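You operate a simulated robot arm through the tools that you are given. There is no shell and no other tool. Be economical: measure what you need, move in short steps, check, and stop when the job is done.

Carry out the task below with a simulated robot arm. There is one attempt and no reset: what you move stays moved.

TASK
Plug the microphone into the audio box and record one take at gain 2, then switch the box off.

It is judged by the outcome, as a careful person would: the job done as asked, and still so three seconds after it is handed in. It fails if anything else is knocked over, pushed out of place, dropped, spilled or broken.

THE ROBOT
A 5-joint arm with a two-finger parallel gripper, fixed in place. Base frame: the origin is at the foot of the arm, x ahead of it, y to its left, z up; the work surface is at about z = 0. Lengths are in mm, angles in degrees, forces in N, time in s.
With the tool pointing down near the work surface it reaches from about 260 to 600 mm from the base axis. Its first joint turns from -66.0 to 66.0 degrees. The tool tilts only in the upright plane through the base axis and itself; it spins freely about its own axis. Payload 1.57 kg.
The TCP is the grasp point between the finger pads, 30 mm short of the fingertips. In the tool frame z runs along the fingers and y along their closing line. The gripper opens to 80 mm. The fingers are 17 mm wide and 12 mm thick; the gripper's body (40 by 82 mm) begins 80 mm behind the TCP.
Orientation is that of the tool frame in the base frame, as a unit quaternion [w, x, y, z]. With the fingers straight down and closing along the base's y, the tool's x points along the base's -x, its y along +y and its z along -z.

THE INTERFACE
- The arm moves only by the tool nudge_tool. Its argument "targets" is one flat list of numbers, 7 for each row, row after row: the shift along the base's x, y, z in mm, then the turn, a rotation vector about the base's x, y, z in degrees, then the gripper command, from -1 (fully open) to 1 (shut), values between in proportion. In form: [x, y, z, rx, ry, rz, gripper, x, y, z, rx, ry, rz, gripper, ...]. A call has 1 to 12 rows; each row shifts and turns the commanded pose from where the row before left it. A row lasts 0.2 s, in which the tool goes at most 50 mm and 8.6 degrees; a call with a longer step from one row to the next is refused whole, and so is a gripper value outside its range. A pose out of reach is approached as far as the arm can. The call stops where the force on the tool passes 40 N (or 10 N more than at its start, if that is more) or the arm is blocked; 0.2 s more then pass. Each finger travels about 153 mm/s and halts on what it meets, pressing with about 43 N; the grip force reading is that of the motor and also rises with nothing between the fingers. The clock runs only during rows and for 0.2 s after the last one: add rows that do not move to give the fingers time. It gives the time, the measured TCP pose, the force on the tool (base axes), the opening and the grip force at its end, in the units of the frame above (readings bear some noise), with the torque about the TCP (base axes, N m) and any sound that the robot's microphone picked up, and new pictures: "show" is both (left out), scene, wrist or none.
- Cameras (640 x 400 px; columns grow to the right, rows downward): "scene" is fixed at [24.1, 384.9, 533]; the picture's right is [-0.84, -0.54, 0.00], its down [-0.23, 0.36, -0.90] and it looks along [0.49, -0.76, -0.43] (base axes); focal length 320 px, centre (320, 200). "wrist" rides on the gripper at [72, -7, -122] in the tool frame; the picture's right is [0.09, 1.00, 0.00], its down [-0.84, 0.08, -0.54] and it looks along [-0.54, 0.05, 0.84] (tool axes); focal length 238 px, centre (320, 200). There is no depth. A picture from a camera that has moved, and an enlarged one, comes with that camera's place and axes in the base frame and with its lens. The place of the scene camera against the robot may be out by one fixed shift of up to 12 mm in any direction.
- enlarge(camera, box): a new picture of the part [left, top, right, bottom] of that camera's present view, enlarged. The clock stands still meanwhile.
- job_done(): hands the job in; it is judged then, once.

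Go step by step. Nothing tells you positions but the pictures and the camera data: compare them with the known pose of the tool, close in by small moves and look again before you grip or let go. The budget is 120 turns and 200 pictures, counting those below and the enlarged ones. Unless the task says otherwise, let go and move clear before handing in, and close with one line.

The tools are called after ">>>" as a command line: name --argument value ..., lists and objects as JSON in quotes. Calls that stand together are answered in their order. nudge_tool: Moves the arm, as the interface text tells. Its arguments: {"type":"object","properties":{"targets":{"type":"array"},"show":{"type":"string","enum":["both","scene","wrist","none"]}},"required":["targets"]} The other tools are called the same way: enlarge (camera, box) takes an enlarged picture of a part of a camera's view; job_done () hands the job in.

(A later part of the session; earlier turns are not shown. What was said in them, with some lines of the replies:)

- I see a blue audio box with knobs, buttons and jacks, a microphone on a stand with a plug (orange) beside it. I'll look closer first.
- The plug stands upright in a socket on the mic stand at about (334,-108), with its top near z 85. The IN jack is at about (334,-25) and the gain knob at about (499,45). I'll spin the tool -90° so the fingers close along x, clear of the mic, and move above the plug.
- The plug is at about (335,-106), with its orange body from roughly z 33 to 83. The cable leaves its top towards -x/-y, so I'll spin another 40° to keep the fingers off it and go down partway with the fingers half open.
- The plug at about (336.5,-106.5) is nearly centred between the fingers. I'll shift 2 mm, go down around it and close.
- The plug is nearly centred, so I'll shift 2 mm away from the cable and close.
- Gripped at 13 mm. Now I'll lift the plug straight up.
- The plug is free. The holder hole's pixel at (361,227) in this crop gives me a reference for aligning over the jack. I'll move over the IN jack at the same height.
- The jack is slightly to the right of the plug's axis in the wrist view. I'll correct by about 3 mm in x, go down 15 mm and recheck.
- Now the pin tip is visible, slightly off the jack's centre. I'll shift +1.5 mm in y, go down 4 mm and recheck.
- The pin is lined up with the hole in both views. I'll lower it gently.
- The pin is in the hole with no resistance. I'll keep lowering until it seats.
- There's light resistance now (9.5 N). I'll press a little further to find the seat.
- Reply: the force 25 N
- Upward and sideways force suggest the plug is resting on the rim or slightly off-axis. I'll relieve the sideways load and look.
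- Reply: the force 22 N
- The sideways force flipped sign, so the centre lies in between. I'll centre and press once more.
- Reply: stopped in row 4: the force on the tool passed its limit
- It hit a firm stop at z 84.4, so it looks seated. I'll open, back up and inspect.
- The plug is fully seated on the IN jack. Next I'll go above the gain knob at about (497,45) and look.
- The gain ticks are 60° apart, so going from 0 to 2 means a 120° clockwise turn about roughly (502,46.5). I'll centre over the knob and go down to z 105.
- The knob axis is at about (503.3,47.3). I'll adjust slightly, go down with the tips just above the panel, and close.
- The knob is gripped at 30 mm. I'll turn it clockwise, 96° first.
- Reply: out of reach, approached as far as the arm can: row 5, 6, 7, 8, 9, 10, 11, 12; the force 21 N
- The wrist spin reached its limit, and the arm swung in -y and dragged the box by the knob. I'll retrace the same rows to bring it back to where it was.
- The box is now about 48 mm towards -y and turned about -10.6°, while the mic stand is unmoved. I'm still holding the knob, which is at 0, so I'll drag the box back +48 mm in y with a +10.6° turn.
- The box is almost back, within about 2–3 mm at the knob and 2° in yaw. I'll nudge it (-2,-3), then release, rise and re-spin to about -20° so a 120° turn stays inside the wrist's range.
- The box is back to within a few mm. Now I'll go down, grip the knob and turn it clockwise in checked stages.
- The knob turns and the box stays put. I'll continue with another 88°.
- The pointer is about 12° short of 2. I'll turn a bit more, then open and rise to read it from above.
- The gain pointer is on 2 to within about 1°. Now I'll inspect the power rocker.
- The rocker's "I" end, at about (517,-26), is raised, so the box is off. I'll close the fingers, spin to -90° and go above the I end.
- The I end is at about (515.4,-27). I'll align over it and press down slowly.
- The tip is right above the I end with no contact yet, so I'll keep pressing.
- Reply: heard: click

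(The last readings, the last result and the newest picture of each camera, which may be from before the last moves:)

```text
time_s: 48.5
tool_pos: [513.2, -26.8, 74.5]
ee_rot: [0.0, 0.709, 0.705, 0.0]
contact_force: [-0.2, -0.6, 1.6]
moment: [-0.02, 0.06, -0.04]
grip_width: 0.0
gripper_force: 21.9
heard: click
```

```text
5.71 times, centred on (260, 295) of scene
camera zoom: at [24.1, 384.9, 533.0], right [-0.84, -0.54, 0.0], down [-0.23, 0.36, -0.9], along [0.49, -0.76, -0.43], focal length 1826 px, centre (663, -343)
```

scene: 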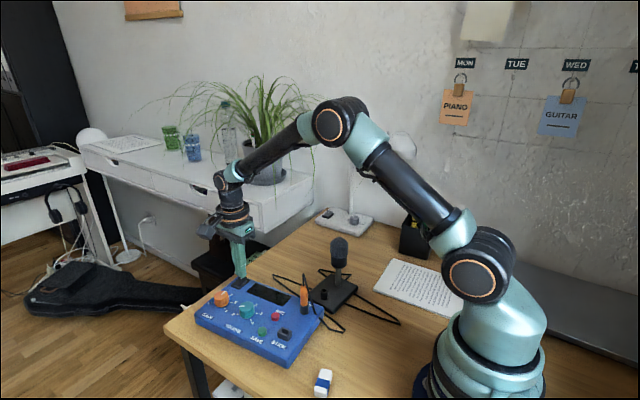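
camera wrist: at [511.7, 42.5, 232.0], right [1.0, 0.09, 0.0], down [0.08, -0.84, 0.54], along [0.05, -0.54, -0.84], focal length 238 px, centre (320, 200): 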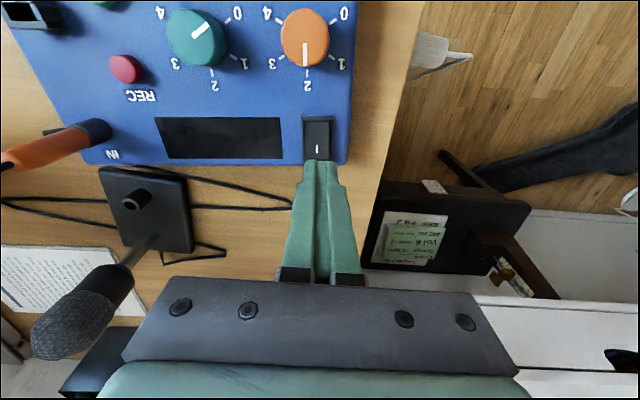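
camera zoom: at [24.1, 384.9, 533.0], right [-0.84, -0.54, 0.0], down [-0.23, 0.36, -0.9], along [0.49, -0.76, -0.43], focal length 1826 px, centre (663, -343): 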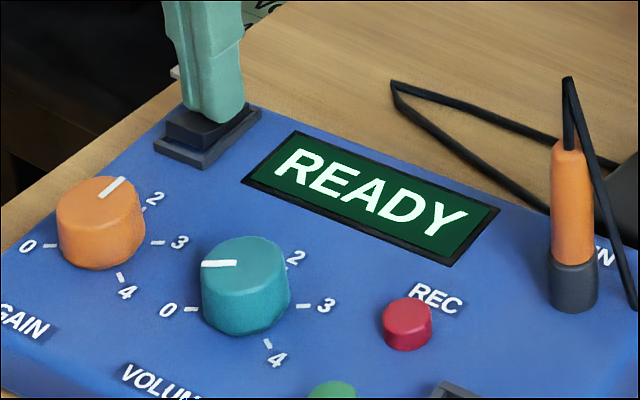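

It clicked and the display reads READY. I'll rise and move above REC at about (379,18).

>>> nudge_tool --targets '[0, 0, 30, 0, 0, 0, 1, 0, 0, 35, 0, 0, 0, 1, -22, 7.5, 0, 0, 0, 0, 1, -22, 7.5, 0, 0, 0, 0, 1, -22, 7.5, 0, 0, 0, 0, 1, -22, 7.5, 0, 0, 0, 0, 1, -23, 7.5, 0, 0, 0, 0, 1, -23, 7.5, 0, 0, 0, 0, 1, 0, 0, -25, 0, 0, 0, 1, 0, 0, 0, 0, 0, 0, 1]'

>>> enlarge --camera "wrist" --box '[260, 80, 380, 180]'

>>> enlarge --camera "scene" --box '[185, 250, 335, 360]'

```text
time_s: 50.7
tool_pos: [379.7, 19.3, 113.3]
ee_rot: [0.0, 0.708, 0.706, 0.001]
contact_force: [-0.6, 0.4, -0.6]
moment: [-0.02, -0.01, 0.0]
grip_width: 0.0
gripper_force: 21.2
camera wrist: at [373.9, 91.3, 236.1], right [1.0, 0.09, 0.0], down [0.07, -0.84, 0.54], along [0.05, -0.54, -0.84], focal length 238 px, centre (320, 200)
```

scene: 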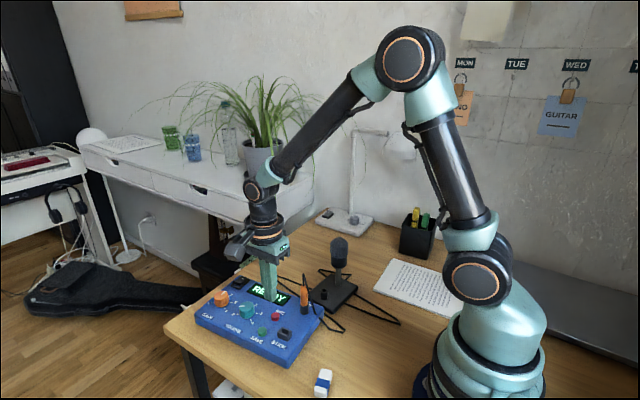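
wrist: 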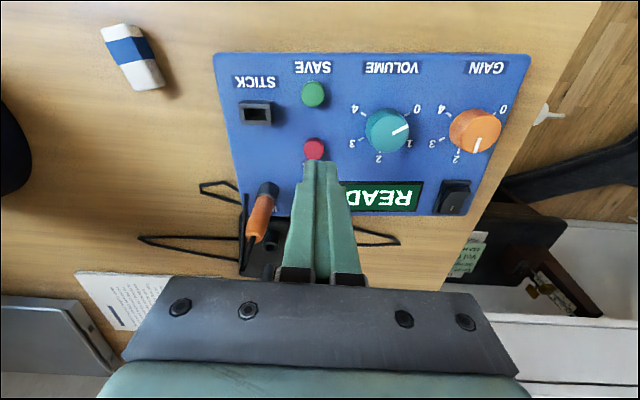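

```text
4.00 times, centred on (320, 130) of wrist
camera zoom: at [373.9, 91.3, 236.1], right [1.0, 0.09, 0.0], down [0.07, -0.84, 0.54], along [0.05, -0.54, -0.84], focal length 953 px, centre (320, 480)
```

zoom: 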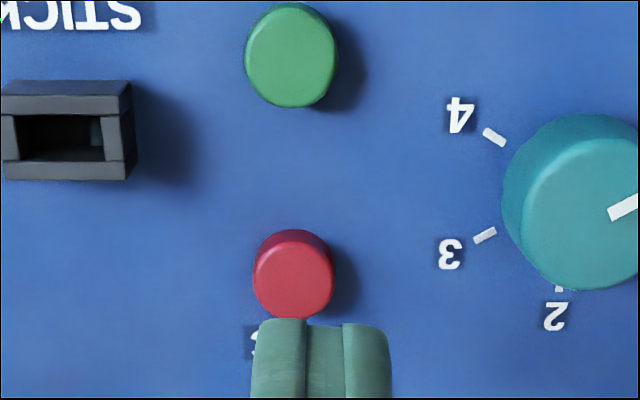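

```text
3.64 times, centred on (260, 305) of scene
camera zoom: at [24.1, 384.9, 533.0], right [-0.84, -0.54, 0.0], down [-0.23, 0.36, -0.9], along [0.49, -0.76, -0.43], focal length 1162 px, centre (538, -182)
```

zoom: 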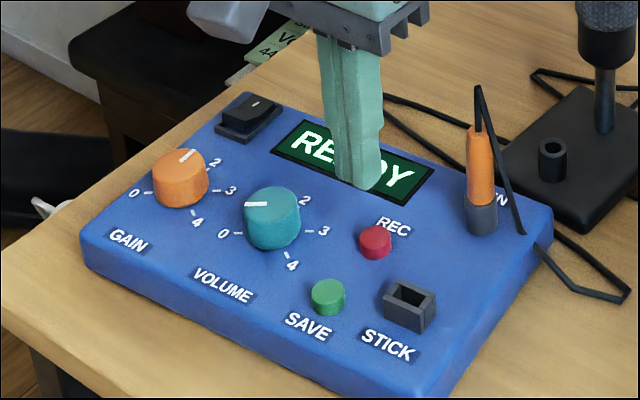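

REC is at about (374.7,17.5). I'll align and go down close to it.

>>> nudge_tool --targets '[-5, -1.5, 0, 0, 0, 0, 1, 0, 0, -15, 0, 0, 0, 1, 0, 0, -12, 0, 0, 0, 1, 0, 0, -3, 0, 0, 0, 1, 0, 0, 0, 0, 0, 0, 1]' --show "none"

>>> enlarge --camera "wrist" --box '[260, 80, 380, 180]'

>>> enlarge --camera "scene" --box '[235, 270, 315, 330]'

```text
time_s: 51.9
tool_pos: [375.8, 16.8, 83.0]
ee_rot: [0.0, 0.708, 0.706, 0.0]
contact_force: [0.5, 0.0, 0.4]
moment: [0.01, 0.02, 0.02]
grip_width: 0.0
gripper_force: 21.4
```

```text
4.00 times, centred on (320, 130) of wrist
camera zoom: at [367.5, 88.4, 205.2], right [1.0, 0.09, 0.0], down [0.07, -0.84, 0.54], along [0.05, -0.54, -0.84], focal length 953 px, centre (320, 480)
```

zoom: 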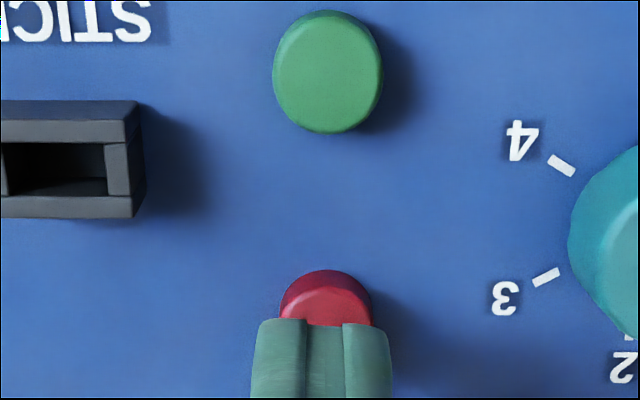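

```text
6.67 times, centred on (275, 300) of scene
camera zoom: at [24.1, 384.9, 533.0], right [-0.84, -0.54, 0.0], down [-0.23, 0.36, -0.9], along [0.49, -0.76, -0.43], focal length 2131 px, centre (620, -467)
```

zoom: 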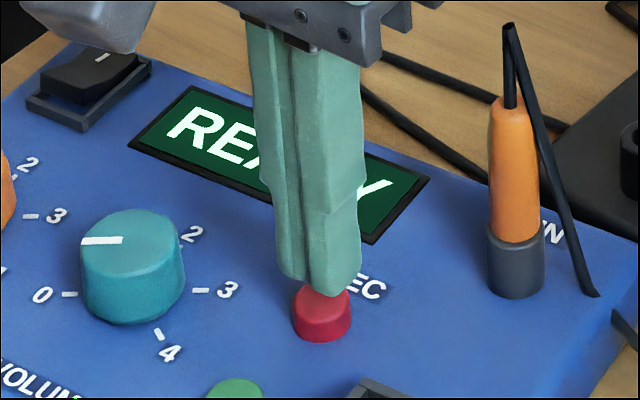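

It's aligned, so I'll press slowly and stop at the click.

>>> nudge_tool --targets '[0, 0.5, -2, 0, 0, 0, 1, 0, 0, -2, 0, 0, 0, 1, 0, 0, -1.5, 0, 0, 0, 1, 0, 0, -1.5, 0, 0, 0, 1]' --show "none"

>>> enlarge --camera "scene" --box '[235, 270, 315, 330]'

```text
time_s: 52.9
tool_pos: [375.4, 16.4, 76.7]
ee_rot: [-0.001, 0.709, 0.706, 0.0]
contact_force: [0.8, -1.6, 0.3]
moment: [0.03, 0.02, -0.04]
grip_width: 0.1
gripper_force: 21.5
```

```text
6.67 times, centred on (275, 300) of scene
camera zoom: at [24.1, 384.9, 533.0], right [-0.84, -0.54, 0.0], down [-0.23, 0.36, -0.9], along [0.49, -0.76, -0.43], focal length 2131 px, centre (620, -467)
```

zoom: 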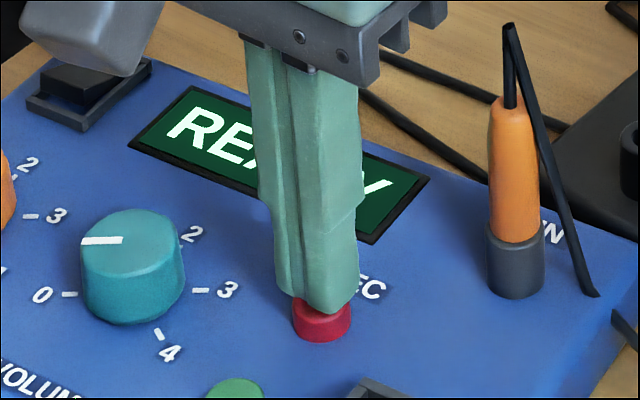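

>>> nudge_tool --targets '[0, 0.7, -1, 0, 0, 0, 1, 0, 0, -1, 0, 0, 0, 1, 0, 0, -1, 0, 0, 0, 1]' --show "none"

>>> enlarge --camera "scene" --box '[235, 270, 315, 330]'

```text
time_s: 53.7
tool_pos: [374.9, 18.0, 74.2]
ee_rot: [0.0, 0.708, 0.706, 0.001]
contact_force: [-0.6, 0.4, -0.1]
moment: [-0.01, 0.0, -0.01]
grip_width: 0.0
gripper_force: 21.4
```

```text
6.67 times, centred on (275, 300) of scene
camera zoom: at [24.1, 384.9, 533.0], right [-0.84, -0.54, 0.0], down [-0.23, 0.36, -0.9], along [0.49, -0.76, -0.43], focal length 2131 px, centre (620, -467)
```

zoom: 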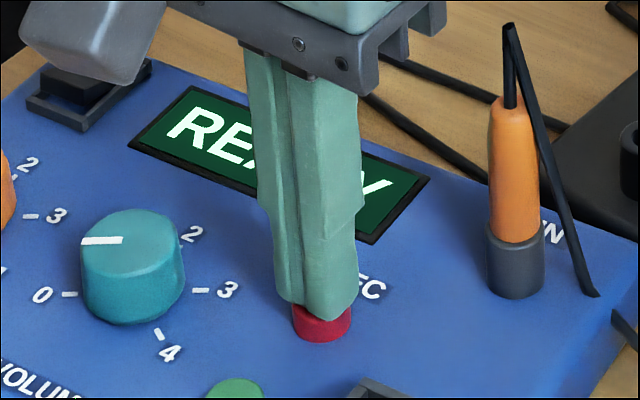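

>>> nudge_tool --targets '[0, 0, -1, 0, 0, 0, 1, 0, 0, -1, 0, 0, 0, 1, 0, 0, -1, 0, 0, 0, 1]' --show "none"

>>> enlarge --camera "scene" --box '[235, 270, 315, 330]'

```text
time_s: 54.5
tool_pos: [375.4, 17.9, 70.7]
ee_rot: [0.0, 0.708, 0.706, 0.0]
contact_force: [-0.1, -0.4, 0.9]
moment: [-0.01, 0.01, 0.01]
grip_width: 0.0
gripper_force: 20.9
```

```text
6.67 times, centred on (275, 300) of scene
camera zoom: at [24.1, 384.9, 533.0], right [-0.84, -0.54, 0.0], down [-0.23, 0.36, -0.9], along [0.49, -0.76, -0.43], focal length 2131 px, centre (620, -467)
```

zoom: 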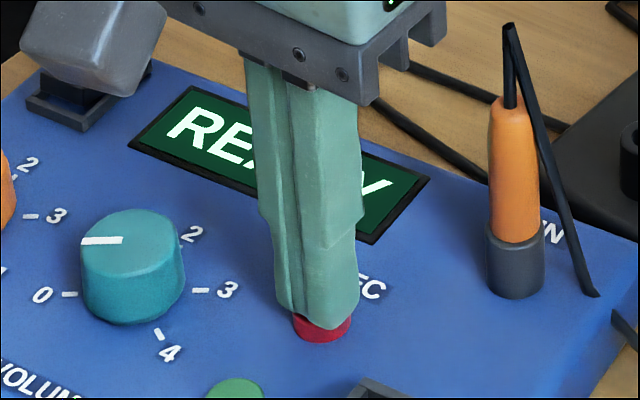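

>>> nudge_tool --targets '[0, 0, -1, 0, 0, 0, 1, 0, 0, -1, 0, 0, 0, 1]' --show "none"

>>> enlarge --camera "scene" --box '[235, 270, 315, 330]'

```text
time_s: 55.1
tool_pos: [374.5, 17.1, 69.8]
ee_rot: [0.002, 0.708, 0.706, 0.0]
contact_force: [0.3, 0.5, 2.2]
moment: [0.0, 0.0, 0.03]
grip_width: 0.0
gripper_force: 21.1
heard: click
```

```text
6.67 times, centred on (275, 300) of scene
camera zoom: at [24.1, 384.9, 533.0], right [-0.84, -0.54, 0.0], down [-0.23, 0.36, -0.9], along [0.49, -0.76, -0.43], focal length 2131 px, centre (620, -467)
```

zoom: 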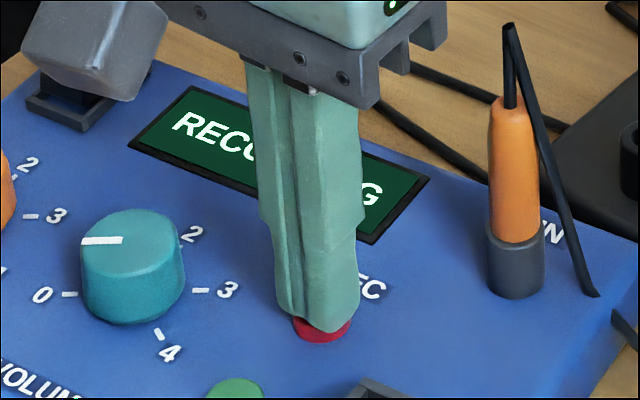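

RECORDING has started. I'll lift off and watch the display.

>>> nudge_tool --targets '[0, 0, 10, 0, 0, 0, 1, 0, 0, 20, 0, 0, 0, 1, 0, 0, 30, 0, 0, 0, 1, 0, 0, 0, 0, 0, 0, 1]' --show "none"

>>> enlarge --camera "scene" --box '[225, 260, 335, 340]'

```text
time_s: 56.1
tool_pos: [374.2, 18.0, 131.2]
ee_rot: [0.0, 0.708, 0.706, 0.0]
contact_force: [-0.4, 0.4, 0.2]
moment: [0.04, 0.01, 0.01]
grip_width: 0.3
gripper_force: 21.1
```

```text
5.00 times, centred on (280, 300) of scene
camera zoom: at [24.1, 384.9, 533.0], right [-0.84, -0.54, 0.0], down [-0.23, 0.36, -0.9], along [0.49, -0.76, -0.43], focal length 1598 px, centre (520, -300)
```

zoom: 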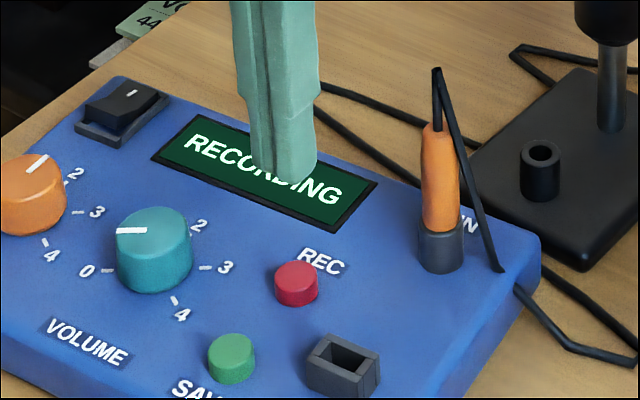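

I'll wait a bit to see whether the take ends by itself.

>>> nudge_tool --targets '[0, 0, 0, 0, 0, 0, 1, 0, 0, 0, 0, 0, 0, 1, 0, 0, 0, 0, 0, 0, 1, 0, 0, 0, 0, 0, 0, 1, 0, 0, 0, 0, 0, 0, 1, 0, 0, 0, 0, 0, 0, 1, 0, 0, 0, 0, 0, 0, 1, 0, 0, 0, 0, 0, 0, 1, 0, 0, 0, 0, 0, 0, 1, 0, 0, 0, 0, 0, 0, 1, 0, 0, 0, 0, 0, 0, 1, 0, 0, 0, 0, 0, 0, 1]' --show "none"

>>> enlarge --camera "scene" --box '[225, 260, 335, 340]'

```text
time_s: 58.7
tool_pos: [375.1, 17.2, 130.0]
ee_rot: [-0.001, 0.708, 0.706, 0.001]
contact_force: [0.6, -0.2, 0.2]
moment: [-0.01, -0.02, 0.0]
grip_width: 0.0
gripper_force: 21.5
```

```text
5.00 times, centred on (280, 300) of scene
camera zoom: at [24.1, 384.9, 533.0], right [-0.84, -0.54, 0.0], down [-0.23, 0.36, -0.9], along [0.49, -0.76, -0.43], focal length 1598 px, centre (520, -300)
```

zoom: 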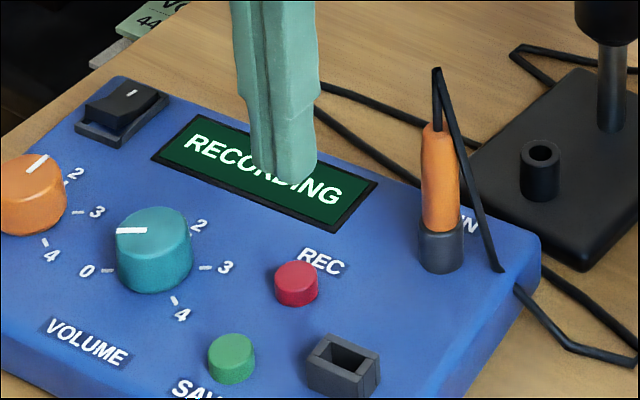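

>>> nudge_tool --targets '[0, 0, 0, 0, 0, 0, 1, 0, 0, 0, 0, 0, 0, 1, 0, 0, 0, 0, 0, 0, 1, 0, 0, 0, 0, 0, 0, 1, 0, 0, 0, 0, 0, 0, 1, 0, 0, 0, 0, 0, 0, 1, 0, 0, 0, 0, 0, 0, 1, 0, 0, 0, 0, 0, 0, 1, 0, 0, 0, 0, 0, 0, 1, 0, 0, 0, 0, 0, 0, 1, 0, 0, 0, 0, 0, 0, 1, 0, 0, 0, 0, 0, 0, 1]' --show "none"

>>> nudge_tool --targets '[0, 0, 0, 0, 0, 0, 1, 0, 0, 0, 0, 0, 0, 1, 0, 0, 0, 0, 0, 0, 1, 0, 0, 0, 0, 0, 0, 1, 0, 0, 0, 0, 0, 0, 1, 0, 0, 0, 0, 0, 0, 1, 0, 0, 0, 0, 0, 0, 1, 0, 0, 0, 0, 0, 0, 1, 0, 0, 0, 0, 0, 0, 1, 0, 0, 0, 0, 0, 0, 1, 0, 0, 0, 0, 0, 0, 1, 0, 0, 0, 0, 0, 0, 1]' --show "none"

>>> enlarge --camera "scene" --box '[225, 260, 335, 340]'

```text
time_s: 61.3
tool_pos: [374.8, 18.3, 130.3]
ee_rot: [0.0, 0.708, 0.706, 0.001]
contact_force: [0.4, 0.2, 0.0]
moment: [-0.03, 0.0, 0.01]
grip_width: 0.0
gripper_force: 20.8
```

```text
time_s: 63.9
tool_pos: [374.6, 18.2, 129.5]
ee_rot: [0.0, 0.709, 0.705, 0.001]
contact_force: [0.3, -0.1, 0.7]
moment: [0.02, 0.0, 0.01]
grip_width: 0.0
gripper_force: 21.6
```

```text
5.00 times, centred on (280, 300) of scene
camera zoom: at [24.1, 384.9, 533.0], right [-0.84, -0.54, 0.0], down [-0.23, 0.36, -0.9], along [0.49, -0.76, -0.43], focal length 1598 px, centre (520, -300)
```

zoom: 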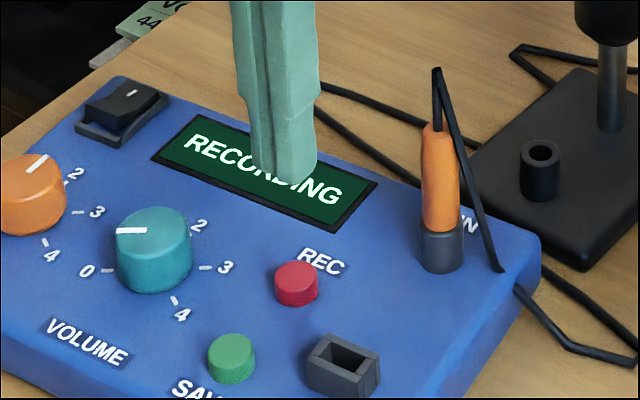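

It's still recording after about 9 s, so REC is a toggle. I'll press it again to end the take.

>>> nudge_tool --targets '[0, 0, -25, 0, 0, 0, 1, 0, 0, -20, 0, 0, 0, 1, 0, 0, -9, 0, 0, 0, 1, 0, 0, -2, 0, 0, 0, 1, 0, 0, -1, 0, 0, 0, 1, 0, 0, -1, 0, 0, 0, 1, 0, 0, -1, 0, 0, 0, 1]' --show "none"

>>> enlarge --camera "scene" --box '[225, 260, 335, 340]'

```text
time_s: 65.5
tool_pos: [375.5, 17.7, 70.6]
ee_rot: [0.001, 0.708, 0.706, 0.001]
contact_force: [0.4, 0.4, 1.2]
moment: [-0.01, 0.01, 0.03]
grip_width: 0.0
gripper_force: 21.6
heard: click
```

```text
5.00 times, centred on (280, 300) of scene
camera zoom: at [24.1, 384.9, 533.0], right [-0.84, -0.54, 0.0], down [-0.23, 0.36, -0.9], along [0.49, -0.76, -0.43], focal length 1598 px, centre (520, -300)
```

zoom: 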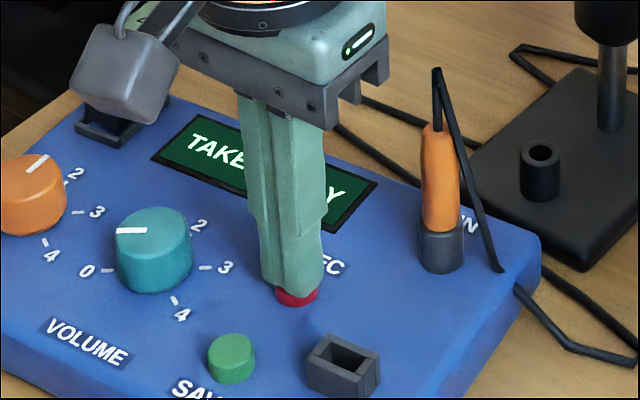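

The display changed to "TAKE …". I'll lift and read it.

>>> nudge_tool --targets '[0, 0, 10, 0, 0, 0, 1, 0, 0, 25, 0, 0, 0, 1, 0, 0, 30, 0, 0, 0, 1, 0, 0, 30, 0, 0, 0, 1, 0, 0, 0, 0, 0, 0, 1]' --show "none"

>>> enlarge --camera "scene" --box '[225, 260, 335, 340]'

```text
time_s: 66.7
tool_pos: [376.4, 16.9, 165.2]
ee_rot: [0.0, 0.708, 0.706, 0.0]
contact_force: [-0.2, -0.3, -0.3]
moment: [0.01, -0.01, 0.02]
grip_width: 0.0
gripper_force: 21.3
```

```text
5.00 times, centred on (280, 300) of scene
camera zoom: at [24.1, 384.9, 533.0], right [-0.84, -0.54, 0.0], down [-0.23, 0.36, -0.9], along [0.49, -0.76, -0.43], focal length 1598 px, centre (520, -300)
```

zoom: 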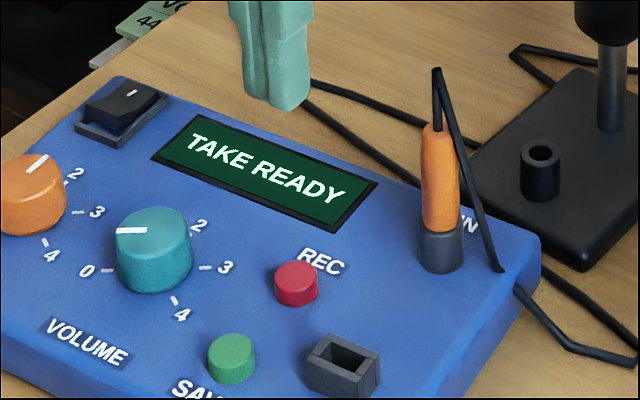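

The display reads TAKE READY, so one take is done. Now I'll go to the rocker's raised O end, at about (515,-10), to switch off.

>>> nudge_tool --targets '[23, -4.5, 0, 0, 0, 0, 1, 23, -4.5, 0, 0, 0, 0, 1, 23, -4.5, 0, 0, 0, 0, 1, 23, -4.5, 0, 0, 0, 0, 1, 23, -4.5, 0, 0, 0, 0, 1, 23, -4.5, 0, 0, 0, 0, 1, 1, 0, -30, 0, 0, 0, 1, 0, 0, -30, 0, 0, 0, 1, 0, 0, 0, 0, 0, 0, 1]' --show "none"

>>> enlarge --camera "wrist" --box '[260, 80, 380, 180]'

>>> enlarge --camera "scene" --box '[205, 240, 315, 320]'

```text
time_s: 68.7
tool_pos: [514.2, -9.9, 102.4]
ee_rot: [0.0, 0.708, 0.706, 0.001]
contact_force: [-0.6, -0.6, 1.1]
moment: [0.01, 0.01, 0.01]
grip_width: 0.1
gripper_force: 21.6
```

```text
4.00 times, centred on (320, 130) of wrist
camera zoom: at [507.0, 62.2, 224.9], right [1.0, 0.09, 0.0], down [0.08, -0.84, 0.54], along [0.05, -0.54, -0.84], focal length 953 px, centre (320, 480)
```

zoom: 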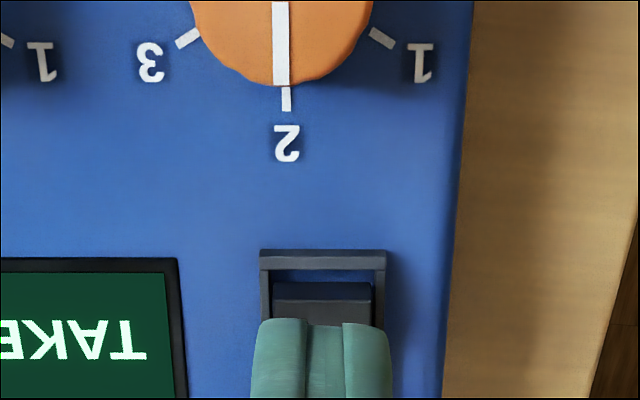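

```text
5.00 times, centred on (260, 280) of scene
camera zoom: at [24.1, 384.9, 533.0], right [-0.84, -0.54, 0.0], down [-0.23, 0.36, -0.9], along [0.49, -0.76, -0.43], focal length 1598 px, centre (620, -200)
```

zoom: 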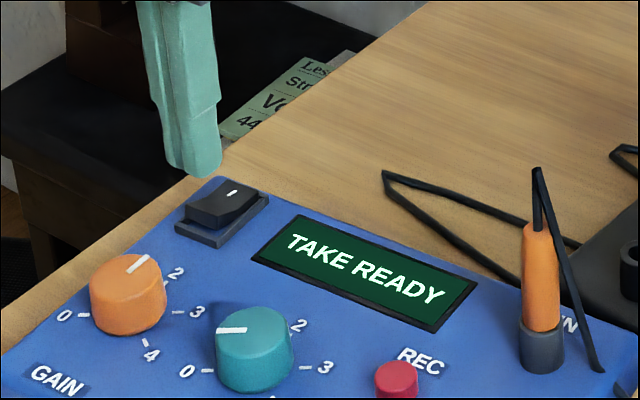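

Aligned. I'll press the O end down slowly until it clicks.

>>> nudge_tool --targets '[0.5, -0.8, -14, 0, 0, 0, 1, 0, 0, -6, 0, 0, 0, 1, 0, 0, -2, 0, 0, 0, 1, 0, 0, -1.5, 0, 0, 0, 1, 0, 0, -1.5, 0, 0, 0, 1, 0, 0, -1.5, 0, 0, 0, 1]' --show "none"

>>> enlarge --camera "scene" --box '[205, 240, 315, 320]'

```text
time_s: 70.1
tool_pos: [513.6, -9.7, 77.8]
ee_rot: [0.0, 0.708, 0.706, 0.0]
contact_force: [0.3, -0.5, 0.5]
moment: [0.0, 0.0, -0.02]
grip_width: 0.1
gripper_force: 21.4
```

```text
5.00 times, centred on (260, 280) of scene
camera zoom: at [24.1, 384.9, 533.0], right [-0.84, -0.54, 0.0], down [-0.23, 0.36, -0.9], along [0.49, -0.76, -0.43], focal length 1598 px, centre (620, -200)
```

zoom: 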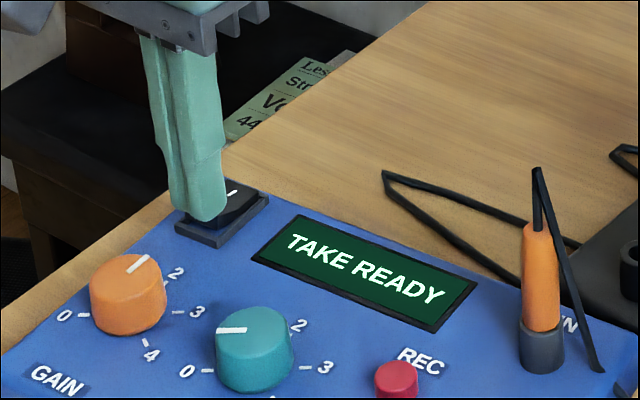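

>>> nudge_tool --targets '[0, 0, -1.5, 0, 0, 0, 1, 0, 0, -1.5, 0, 0, 0, 1, 0, 0, -1, 0, 0, 0, 1]' --show "none"

>>> enlarge --camera "scene" --box '[205, 240, 315, 320]'

```text
time_s: 70.9
tool_pos: [513.7, -10.4, 74.0]
ee_rot: [0.0, 0.708, 0.706, -0.001]
contact_force: [0.8, -0.6, 0.6]
moment: [-0.04, 0.01, -0.01]
grip_width: 0.0
gripper_force: 21.3
heard: click
```

```text
5.00 times, centred on (260, 280) of scene
camera zoom: at [24.1, 384.9, 533.0], right [-0.84, -0.54, 0.0], down [-0.23, 0.36, -0.9], along [0.49, -0.76, -0.43], focal length 1598 px, centre (620, -200)
```

zoom: 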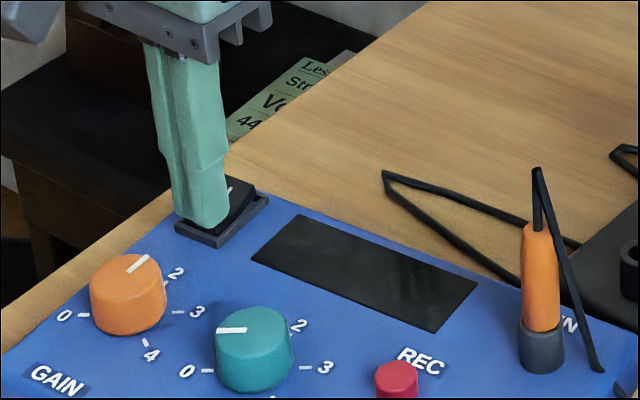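

It clicked and the display went dark. I'll move clear and compare the scene with the start.

>>> nudge_tool --targets '[0, 0, 20, 0, 0, 0, 1, 0, 0, 40, 0, 0, 0, 1, 0, 0, 40, 0, 0, 0, 1, -10, 0, 40, 0, 0, 0, 1, -20, 0, 30, 0, 0, 0, 0.5, -20, 0, 30, 0, 0, 0, 0, 0, 0, 0, 0, 0, 0, 0]'

>>> enlarge --camera "scene" --box '[180, 220, 420, 380]'

```text
time_s: 72.5
tool_pos: [462.8, -11.2, 274.2]
ee_rot: [0.0, 0.709, 0.706, 0.001]
contact_force: [0.2, -0.1, -0.7]
moment: [-0.01, 0.03, -0.02]
grip_width: 40.0
gripper_force: 0.1
camera wrist: at [455.7, 61.6, 395.5], right [1.0, 0.09, 0.0], down [0.07, -0.84, 0.54], along [0.05, -0.54, -0.84], focal length 238 px, centre (320, 200)
```

scene: 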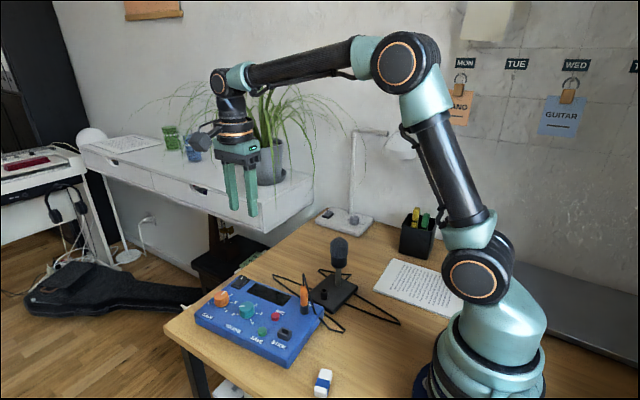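
wrist: 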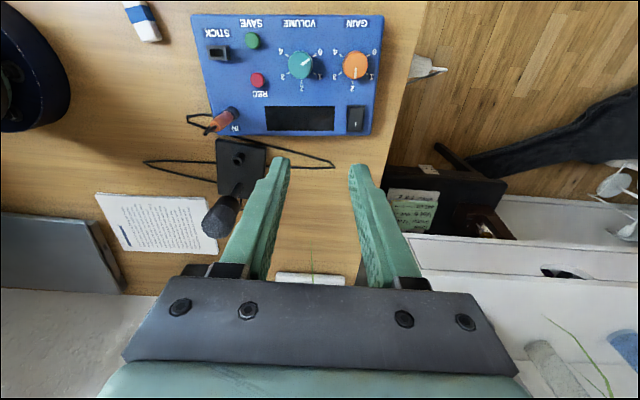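

```text
2.50 times, centred on (300, 300) of scene
camera zoom: at [24.1, 384.9, 533.0], right [-0.84, -0.54, 0.0], down [-0.23, 0.36, -0.9], along [0.49, -0.76, -0.43], focal length 799 px, centre (370, -50)
```

zoom: 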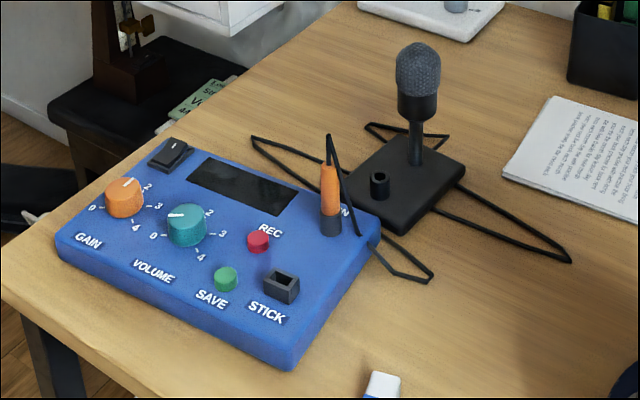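

The box is off, the mic is plugged in, the gain is on 2, one take is recorded, and the arm is clear. The mic stand looks unmoved, and the box sits about 5 mm from where it started.

>>> job_done

```text
The job is handed in.
```

I plugged the microphone in, recorded one take at gain 2 (the display read TAKE READY) and switched the box off. On the way I dragged the box about 48 mm by its knob and pulled it back, leaving it roughly 5 mm and 2° from where it started.
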